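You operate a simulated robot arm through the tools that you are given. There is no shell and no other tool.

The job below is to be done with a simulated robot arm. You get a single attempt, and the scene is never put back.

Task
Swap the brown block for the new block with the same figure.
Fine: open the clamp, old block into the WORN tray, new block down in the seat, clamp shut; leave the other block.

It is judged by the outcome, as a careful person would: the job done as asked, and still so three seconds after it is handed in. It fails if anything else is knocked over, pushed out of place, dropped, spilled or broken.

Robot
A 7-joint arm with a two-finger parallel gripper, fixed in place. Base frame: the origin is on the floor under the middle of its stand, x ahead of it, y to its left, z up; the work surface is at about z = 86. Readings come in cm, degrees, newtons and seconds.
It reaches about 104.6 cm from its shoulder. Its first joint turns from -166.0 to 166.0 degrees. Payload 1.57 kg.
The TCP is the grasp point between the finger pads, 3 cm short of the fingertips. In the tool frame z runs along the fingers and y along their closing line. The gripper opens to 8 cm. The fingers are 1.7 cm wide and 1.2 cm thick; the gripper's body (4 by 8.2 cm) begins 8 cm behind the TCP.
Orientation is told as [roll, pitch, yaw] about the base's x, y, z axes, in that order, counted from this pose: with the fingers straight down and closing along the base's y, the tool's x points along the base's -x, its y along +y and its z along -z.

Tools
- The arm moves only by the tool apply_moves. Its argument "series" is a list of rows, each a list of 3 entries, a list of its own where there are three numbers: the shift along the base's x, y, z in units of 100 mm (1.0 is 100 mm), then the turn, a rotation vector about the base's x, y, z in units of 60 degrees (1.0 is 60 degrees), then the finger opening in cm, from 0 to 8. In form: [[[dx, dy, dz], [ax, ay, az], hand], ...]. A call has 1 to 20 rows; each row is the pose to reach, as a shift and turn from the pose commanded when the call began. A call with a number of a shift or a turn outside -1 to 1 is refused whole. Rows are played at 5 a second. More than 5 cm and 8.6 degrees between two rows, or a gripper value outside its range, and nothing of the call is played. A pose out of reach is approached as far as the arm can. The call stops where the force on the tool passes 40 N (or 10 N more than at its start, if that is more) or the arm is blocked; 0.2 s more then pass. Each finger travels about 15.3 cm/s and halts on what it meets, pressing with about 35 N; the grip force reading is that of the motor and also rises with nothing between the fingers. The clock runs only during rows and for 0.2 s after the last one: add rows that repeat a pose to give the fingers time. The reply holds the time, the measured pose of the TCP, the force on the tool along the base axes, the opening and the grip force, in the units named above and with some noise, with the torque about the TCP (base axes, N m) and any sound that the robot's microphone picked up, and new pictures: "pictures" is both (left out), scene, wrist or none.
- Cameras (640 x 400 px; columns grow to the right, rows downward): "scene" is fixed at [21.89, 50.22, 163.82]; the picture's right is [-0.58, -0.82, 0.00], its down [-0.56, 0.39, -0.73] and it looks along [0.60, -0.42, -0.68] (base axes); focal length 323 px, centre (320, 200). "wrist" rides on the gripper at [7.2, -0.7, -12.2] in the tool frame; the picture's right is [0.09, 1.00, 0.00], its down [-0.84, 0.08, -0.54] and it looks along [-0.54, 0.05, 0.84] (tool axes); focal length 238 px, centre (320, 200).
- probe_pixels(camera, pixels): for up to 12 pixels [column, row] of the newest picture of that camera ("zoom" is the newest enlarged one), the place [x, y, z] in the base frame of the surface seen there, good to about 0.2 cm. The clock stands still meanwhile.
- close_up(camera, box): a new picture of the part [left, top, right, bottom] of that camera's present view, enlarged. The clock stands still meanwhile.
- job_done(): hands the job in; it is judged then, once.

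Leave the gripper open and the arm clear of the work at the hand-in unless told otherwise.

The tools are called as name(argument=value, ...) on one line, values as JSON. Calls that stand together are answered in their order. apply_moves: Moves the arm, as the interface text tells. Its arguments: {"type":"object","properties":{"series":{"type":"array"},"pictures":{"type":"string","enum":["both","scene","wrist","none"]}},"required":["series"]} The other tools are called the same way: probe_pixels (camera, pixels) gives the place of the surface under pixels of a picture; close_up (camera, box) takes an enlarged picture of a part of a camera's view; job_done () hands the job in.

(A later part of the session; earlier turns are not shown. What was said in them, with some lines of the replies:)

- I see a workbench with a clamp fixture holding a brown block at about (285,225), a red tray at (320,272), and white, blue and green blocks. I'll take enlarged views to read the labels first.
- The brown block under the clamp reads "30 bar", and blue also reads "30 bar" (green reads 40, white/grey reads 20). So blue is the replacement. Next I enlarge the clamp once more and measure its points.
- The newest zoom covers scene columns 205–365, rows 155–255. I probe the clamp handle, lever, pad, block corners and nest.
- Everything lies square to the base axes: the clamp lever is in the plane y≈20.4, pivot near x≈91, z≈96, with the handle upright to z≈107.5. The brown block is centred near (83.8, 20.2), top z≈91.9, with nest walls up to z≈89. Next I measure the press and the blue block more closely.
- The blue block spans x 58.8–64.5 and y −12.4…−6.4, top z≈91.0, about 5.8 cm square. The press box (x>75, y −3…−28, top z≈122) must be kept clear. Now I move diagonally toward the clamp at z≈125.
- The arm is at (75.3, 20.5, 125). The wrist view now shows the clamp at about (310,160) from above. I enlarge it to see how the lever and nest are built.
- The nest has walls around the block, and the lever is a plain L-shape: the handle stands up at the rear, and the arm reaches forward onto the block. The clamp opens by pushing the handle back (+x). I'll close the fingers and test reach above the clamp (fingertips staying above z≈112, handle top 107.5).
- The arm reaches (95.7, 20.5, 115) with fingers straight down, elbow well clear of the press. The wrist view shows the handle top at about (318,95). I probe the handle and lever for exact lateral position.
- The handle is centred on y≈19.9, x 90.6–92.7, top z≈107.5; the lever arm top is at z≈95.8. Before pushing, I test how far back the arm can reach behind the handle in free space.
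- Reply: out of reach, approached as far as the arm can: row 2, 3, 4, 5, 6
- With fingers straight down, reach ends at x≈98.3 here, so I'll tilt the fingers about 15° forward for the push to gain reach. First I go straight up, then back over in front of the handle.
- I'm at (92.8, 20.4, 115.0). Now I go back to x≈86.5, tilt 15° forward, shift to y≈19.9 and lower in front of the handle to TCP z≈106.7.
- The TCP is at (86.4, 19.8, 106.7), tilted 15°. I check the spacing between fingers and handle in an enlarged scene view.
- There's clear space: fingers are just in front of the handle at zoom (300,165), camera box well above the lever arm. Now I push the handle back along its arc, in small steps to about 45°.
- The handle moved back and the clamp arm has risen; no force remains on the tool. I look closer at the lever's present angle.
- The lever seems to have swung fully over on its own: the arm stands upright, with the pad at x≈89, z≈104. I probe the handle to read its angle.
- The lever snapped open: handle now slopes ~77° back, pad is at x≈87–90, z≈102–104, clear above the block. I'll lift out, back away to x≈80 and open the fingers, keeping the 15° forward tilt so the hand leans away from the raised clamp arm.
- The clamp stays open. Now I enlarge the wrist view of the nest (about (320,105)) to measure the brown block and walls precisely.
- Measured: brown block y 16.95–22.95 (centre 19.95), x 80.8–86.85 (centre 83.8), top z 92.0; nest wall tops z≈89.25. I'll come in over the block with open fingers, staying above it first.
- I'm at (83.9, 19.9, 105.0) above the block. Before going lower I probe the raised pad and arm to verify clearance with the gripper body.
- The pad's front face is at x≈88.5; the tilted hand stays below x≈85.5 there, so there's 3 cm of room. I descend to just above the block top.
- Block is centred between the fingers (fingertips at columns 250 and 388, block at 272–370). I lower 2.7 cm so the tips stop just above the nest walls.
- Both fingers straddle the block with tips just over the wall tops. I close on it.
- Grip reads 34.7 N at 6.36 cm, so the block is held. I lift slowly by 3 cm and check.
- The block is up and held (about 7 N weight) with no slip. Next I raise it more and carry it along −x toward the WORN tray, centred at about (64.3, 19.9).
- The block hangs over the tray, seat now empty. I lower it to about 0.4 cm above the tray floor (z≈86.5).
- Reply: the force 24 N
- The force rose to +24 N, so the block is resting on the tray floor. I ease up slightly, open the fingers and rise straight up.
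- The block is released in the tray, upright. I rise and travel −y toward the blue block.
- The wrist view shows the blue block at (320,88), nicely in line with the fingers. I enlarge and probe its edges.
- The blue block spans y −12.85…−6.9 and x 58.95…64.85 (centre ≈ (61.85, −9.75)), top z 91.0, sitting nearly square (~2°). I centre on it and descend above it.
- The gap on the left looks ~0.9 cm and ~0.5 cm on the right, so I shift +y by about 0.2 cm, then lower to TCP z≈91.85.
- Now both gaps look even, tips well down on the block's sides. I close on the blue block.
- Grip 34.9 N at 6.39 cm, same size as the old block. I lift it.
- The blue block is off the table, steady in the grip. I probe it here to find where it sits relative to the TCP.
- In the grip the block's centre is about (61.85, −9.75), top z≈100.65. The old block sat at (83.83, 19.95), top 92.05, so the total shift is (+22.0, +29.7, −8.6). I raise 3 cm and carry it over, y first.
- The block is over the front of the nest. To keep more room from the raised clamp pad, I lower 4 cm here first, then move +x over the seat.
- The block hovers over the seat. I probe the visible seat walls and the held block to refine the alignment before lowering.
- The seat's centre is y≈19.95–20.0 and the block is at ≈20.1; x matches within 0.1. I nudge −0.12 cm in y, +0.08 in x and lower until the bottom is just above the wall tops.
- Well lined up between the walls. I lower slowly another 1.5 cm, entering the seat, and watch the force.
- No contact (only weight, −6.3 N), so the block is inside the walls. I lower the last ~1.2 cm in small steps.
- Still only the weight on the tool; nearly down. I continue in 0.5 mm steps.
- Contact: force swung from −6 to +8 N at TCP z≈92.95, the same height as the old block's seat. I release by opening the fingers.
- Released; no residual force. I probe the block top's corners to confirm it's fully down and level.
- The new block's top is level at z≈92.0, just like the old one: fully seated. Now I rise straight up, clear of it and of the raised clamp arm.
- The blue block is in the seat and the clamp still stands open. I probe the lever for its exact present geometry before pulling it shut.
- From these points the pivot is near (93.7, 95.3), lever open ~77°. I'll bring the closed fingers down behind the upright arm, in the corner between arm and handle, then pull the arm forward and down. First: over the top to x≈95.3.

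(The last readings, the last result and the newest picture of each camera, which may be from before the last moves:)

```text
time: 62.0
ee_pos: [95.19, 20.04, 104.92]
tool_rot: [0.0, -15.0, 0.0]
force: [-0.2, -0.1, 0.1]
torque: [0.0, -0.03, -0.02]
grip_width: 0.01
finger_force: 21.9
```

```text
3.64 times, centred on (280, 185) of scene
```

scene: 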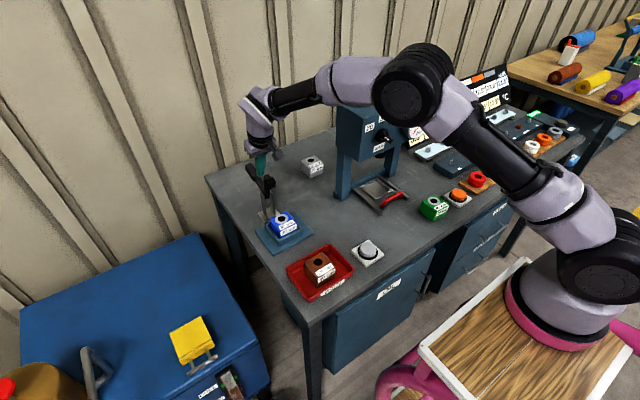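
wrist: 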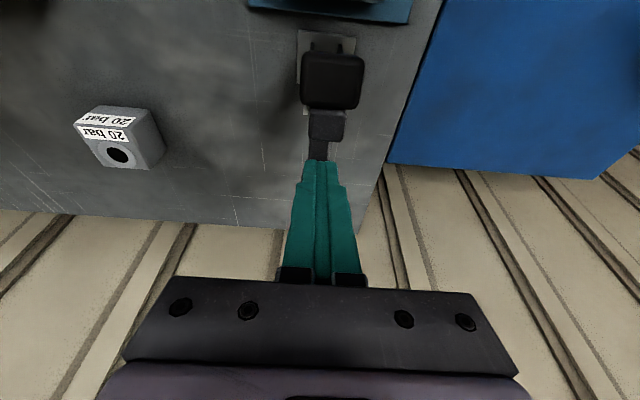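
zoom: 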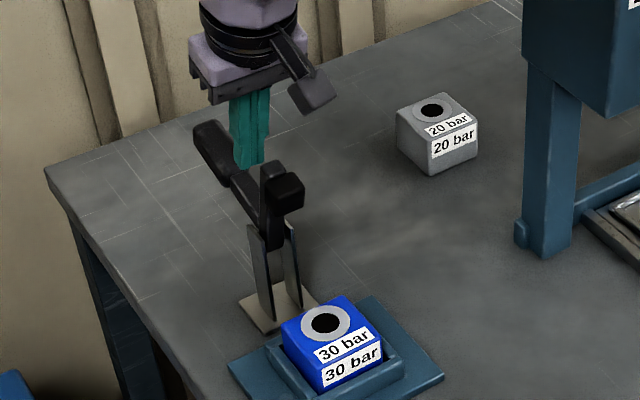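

The fingers are right behind the upright arm (gap ~2 cm) and above the handle. I pull forward along the arc, first to about 45°.

apply_moves(series=[[[-0.13, -0.005, 0], [0, 0, 0], 0], [[-0.2, -0.005, 0], [0, 0, 0], 0], [[-0.26, -0.005, -0.005], [0, 0, 0], 0], [[-0.32, -0.005, -0.02], [0, 0, 0], 0], [[-0.375, -0.005, -0.04], [0, 0, 0], 0], [[-0.428, -0.005, -0.065], [0, 0, 0], 0], [[-0.48, -0.005, -0.095], [0, 0, 0], 0], [[-0.53, -0.005, -0.125], [0, 0, 0], 0], [[-0.571, -0.005, -0.158], [0, 0, 0], 0], [[-0.571, -0.005, -0.158], [0, 0, 0], 0]], pictures="both")

close_up(camera="scene", box=[230, 130, 330, 240])

```text
time: 64.2
ee_pos: [89.54, 19.9, 103.41]
tool_rot: [0.0, -15.1, 0.0]
force: [-0.1, 0.3, 0.4]
torque: [0.02, -0.03, 0.0]
grip_width: 0.0
finger_force: 21.6
```

scene: 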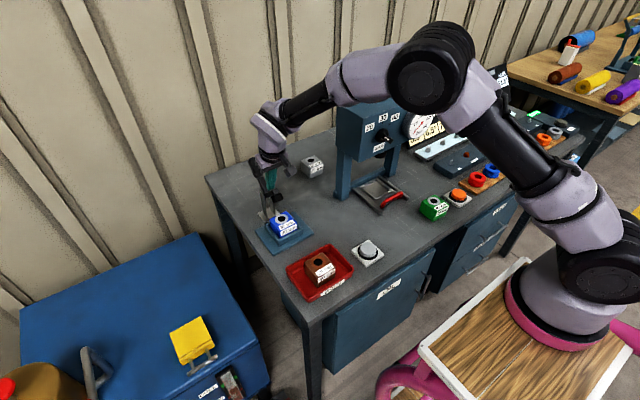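
wrist: 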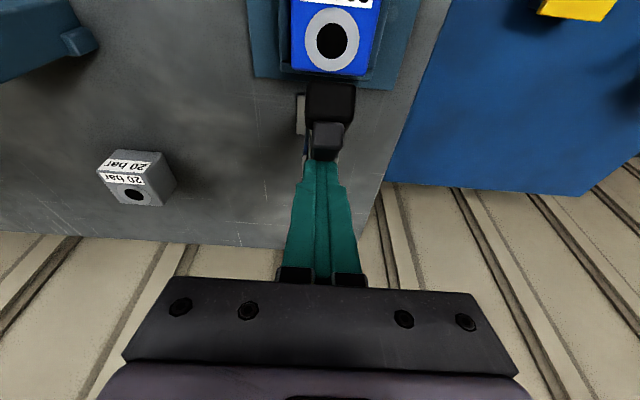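

```text
3.64 times, centred on (280, 185) of scene
```

zoom: 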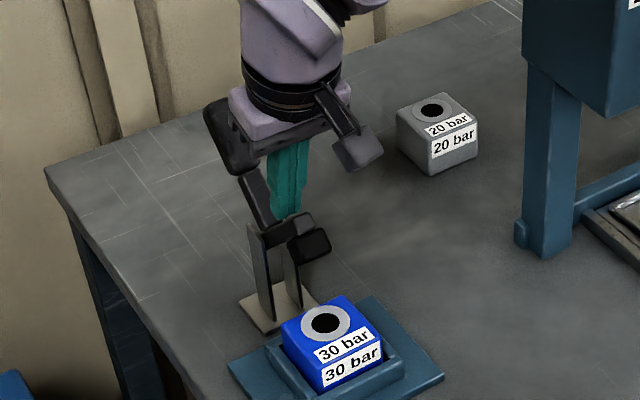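

The arm follows at about 45–50° with no trouble. I continue down the arc toward closed.

apply_moves(series=[[[-0.04, 0, -0.04], [0, 0, 0], 0], [[-0.08, 0, -0.083], [0, 0, 0], 0], [[-0.113, 0, -0.127], [0, 0, 0], 0], [[-0.14, 0, -0.175], [0, 0, 0], 0], [[-0.165, 0, -0.225], [0, 0, 0], 0], [[-0.19, 0, -0.279], [0, 0, 0], 0], [[-0.205, 0, -0.33], [0, 0, 0], 0], [[-0.215, 0, -0.38], [0, 0, 0], 0], [[-0.215, 0, -0.38], [0, 0, 0], 0]], pictures="both")

close_up(camera="scene", box=[230, 130, 330, 240])

```text
time: 66.2
ee_pos: [87.42, 19.8, 99.47]
tool_rot: [0.0, -15.1, 0.0]
force: [0.3, -0.2, -1.4]
torque: [0.01, 0.0, -0.02]
grip_width: 0.02
finger_force: 21.4
```

scene: 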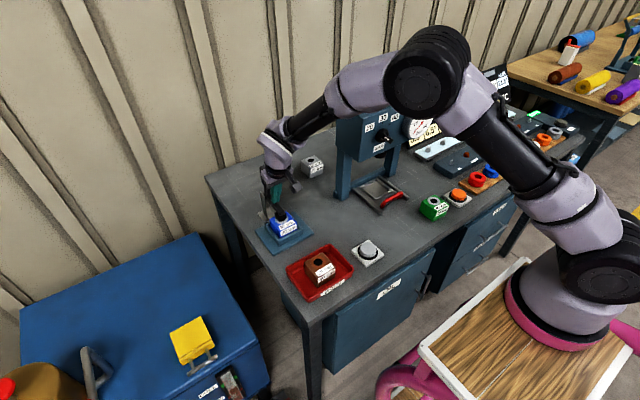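
wrist: 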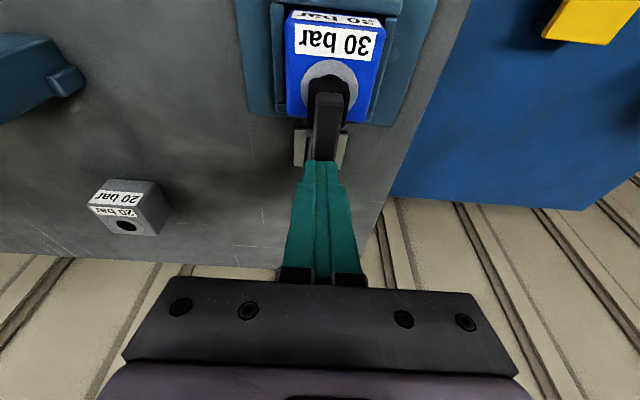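

```text
3.64 times, centred on (280, 185) of scene
```

zoom: 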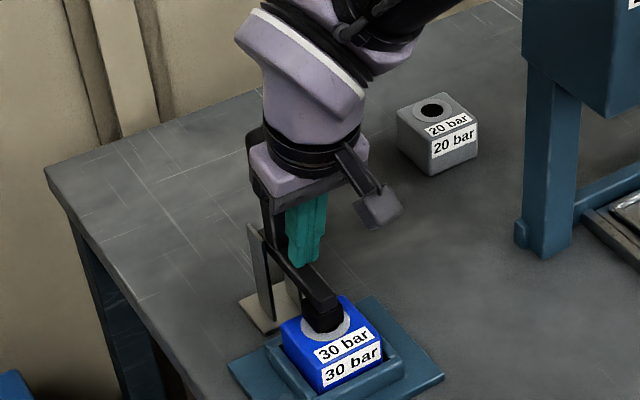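

The pad now appears to be on the blue block. I probe the arm's height (closed was 95.8) and the handle.

probe_pixels(camera="wrist", pixels=[[325, 100], [325, 115], [325, 130], [325, 150], [328, 82], [318, 170]])

probe_pixels(camera="zoom", pixels=[[320, 290], [325, 300], [268, 230], [255, 150], [300, 275], [322, 318]])

```text
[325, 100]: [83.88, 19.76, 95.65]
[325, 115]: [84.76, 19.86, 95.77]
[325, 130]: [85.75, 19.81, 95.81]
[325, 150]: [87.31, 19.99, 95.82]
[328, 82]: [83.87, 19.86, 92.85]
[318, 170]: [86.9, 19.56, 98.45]
```

```text
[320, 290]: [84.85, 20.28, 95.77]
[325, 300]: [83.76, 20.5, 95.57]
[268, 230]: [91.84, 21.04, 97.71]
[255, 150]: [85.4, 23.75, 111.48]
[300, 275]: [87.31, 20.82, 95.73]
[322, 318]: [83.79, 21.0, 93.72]
```

Arm top reads z≈95.8 along its length, the same as in the original closed state: it snapped shut. I press down lightly on the arm to confirm it's firmly home.

apply_moves(series=[[[0, 0, -0.02], [0, 0, 0], 0], [[0, 0, -0.04], [0, 0, 0], 0], [[0, 0, -0.055], [0, 0, 0], 0], [[0, 0, -0.065], [0, 0, 0], 0], [[0, 0, -0.065], [0, 0, 0], 0]], pictures="none")

```text
time: 67.4
ee_pos: [87.5, 19.82, 98.86]
tool_rot: [-0.1, -15.0, 0.0]
force: [0.0, -0.4, -0.2]
torque: [-0.04, 0.0, 0.03]
grip_width: 0.0
finger_force: 21.3
```

Not touching yet. A few more millimetres.

apply_moves(series=[[[0, 0, -0.01], [0, 0, 0], 0], [[0, 0, -0.02], [0, 0, 0], 0], [[0, 0, -0.03], [0, 0, 0], 0], [[0, 0, -0.03], [0, 0, 0], 0]], pictures="none")

```text
time: 68.4
ee_pos: [87.46, 19.87, 98.82]
tool_rot: [0.1, -15.2, 0.0]
force: [-5.7, -2.1, 25.5]
torque: [-0.07, 0.22, -0.17]
grip_width: 0.0
finger_force: 21.5
```

Firm stop at 25 N: the clamp is solidly closed. I lift away, slightly toward −x to keep clear of the upright handle.

apply_moves(series=[[[0, 0, 0.05], [0, 0, 0], 0], [[-0.05, 0, 0.15], [0, 0, 0], 0], [[-0.1, 0, 0.35], [0, 0, 0], 0], [[-0.15, 0, 0.6], [0, 0, 0], 0], [[-0.2, 0, 0.85], [0, 0, 0], 0], [[-0.25, 0, 1.0], [0, 0, 0], 0], [[-0.25, 0, 1.0], [0, 0, 0], 0]], pictures="none")

apply_moves(series=[[[-0.2, 0, 0.3], [0, 0, 0], 0], [[-0.45, 0, 0.6], [0, 0, 0], 0], [[-0.7, 0, 0.9], [0, 0, 0], 2], [[-1.0, 0, 1.0], [0, 0, 0], 4], [[-1.0, 0, 1.0], [0, 0, 0], 6], [[-1.0, 0, 1.0], [0, 0, 0], 8], [[-1.0, 0, 1.0], [0, 0, 0], 8]], pictures="both")

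close_up(camera="scene", box=[205, 155, 365, 255])

close_up(camera="scene", box=[240, 170, 400, 310])

```text
time: 70.0
ee_pos: [84.93, 19.83, 108.77]
tool_rot: [0.0, -15.0, 0.0]
force: [-0.7, 0.6, 0.1]
torque: [-0.02, 0.01, -0.01]
grip_width: 0.0
finger_force: 21.4
```

```text
time: 71.6
ee_pos: [74.87, 19.71, 118.83]
tool_rot: [0.0, -14.9, 0.0]
force: [0.1, -0.2, -0.4]
torque: [0.0, 0.0, 0.02]
grip_width: 7.99
finger_force: 0.0
```

scene: 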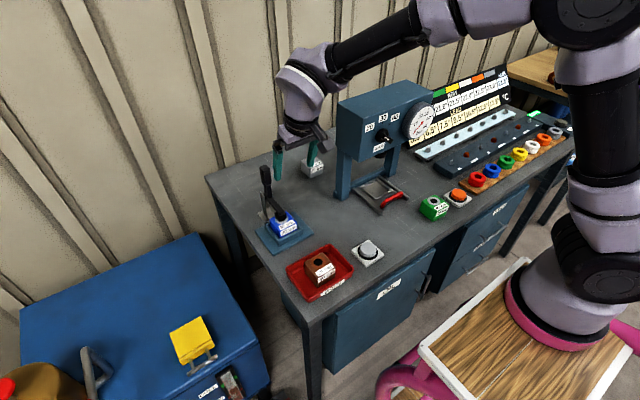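
wrist: 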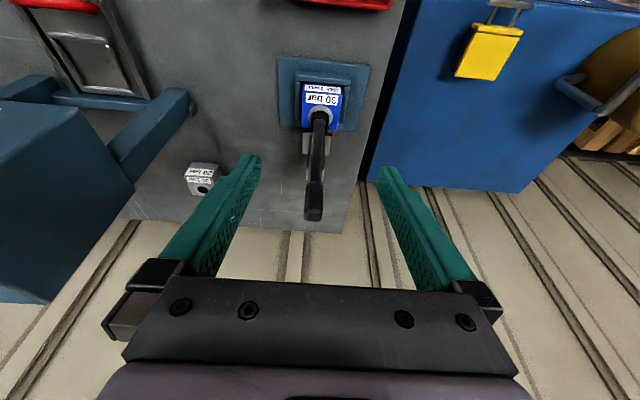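

```text
4.00 times, centred on (285, 205) of scene
```

zoom: 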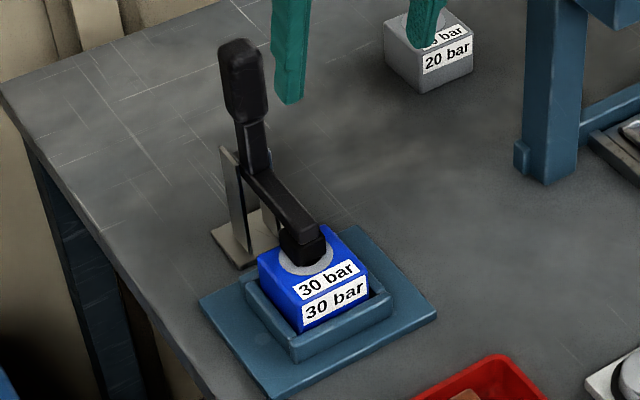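

```text
2.86 times, centred on (320, 240) of scene
```

zoom: 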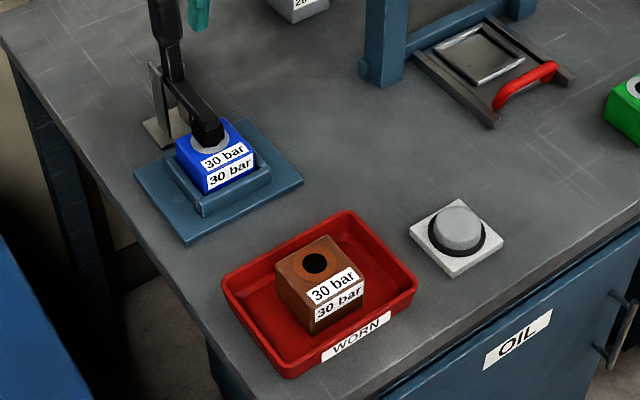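

The clamp stands exactly as at the start, now on the blue 30 bar block; the brown block lies flat in the WORN tray, and green and grey blocks are untouched. I pull the arm further clear, fingers open.

apply_moves(series=[[[-0.25, -0.2, 0.15], [0, 0.08, 0], 8], [[-0.5, -0.4, 0.3], [0, 0.16, 0], 8], [[-0.75, -0.6, 0.5], [0, 0.25, 0], 8], [[-1.0, -0.8, 0.6], [0, 0.25, 0], 8], [[-1.0, -0.8, 0.6], [0, 0.25, 0], 8]], pictures="both")

close_up(camera="scene", box=[240, 150, 480, 310])

```text
time: 72.8
ee_pos: [65.1, 11.65, 124.77]
tool_rot: [0.1, 0.0, 0.0]
force: [-0.1, 0.5, -0.4]
torque: [-0.02, -0.01, -0.01]
grip_width: 8.0
finger_force: 0.0
```

scene: 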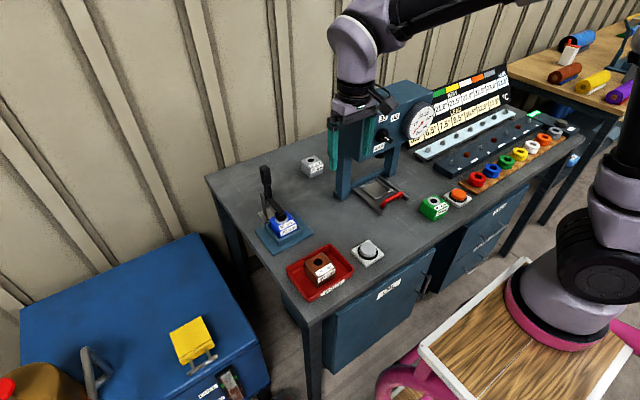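
wrist: 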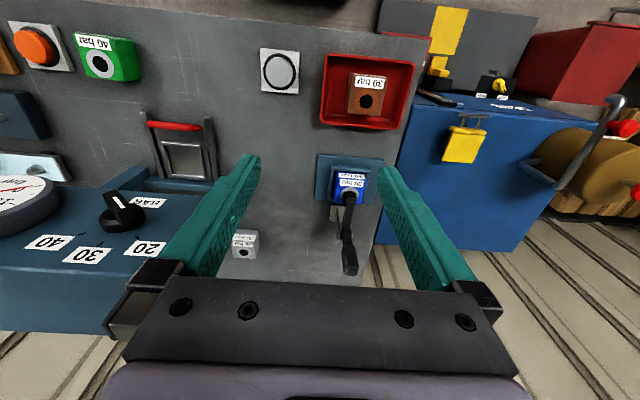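

```text
2.50 times, centred on (360, 230) of scene
```

zoom: 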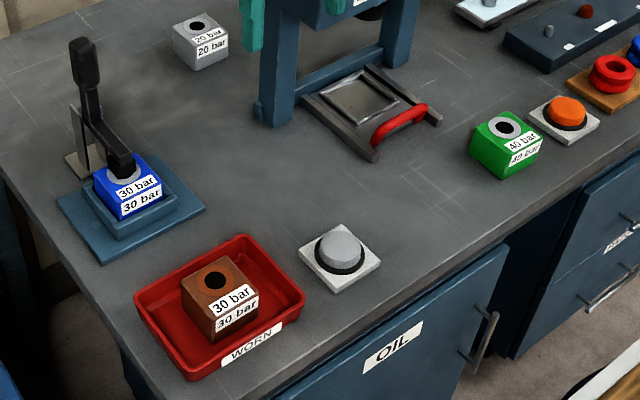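

The blue 30 bar block is seated with the clamp shut on it, and the brown 30 bar block is in the WORN tray. The green and grey blocks haven't moved, and the arm is clear with the gripper open. I hand the job in.

job_done()

```text
The job is handed in.
```

The brown 30 bar block is in the WORN tray. The blue 30 bar block is down in the seat with the clamp shut on it.

- **New block:** its top sits level at the same height the old block had, so it is fully seated.
- **Clamp:** the lever is back in its starting position, and it held firm when I pressed it down with about 25 N.
- **Other blocks:** I left the green 40 bar and grey 20 bar blocks where they were. Nothing was dropped or knocked over.

At hand-in the arm was clear of the work with the gripper open.
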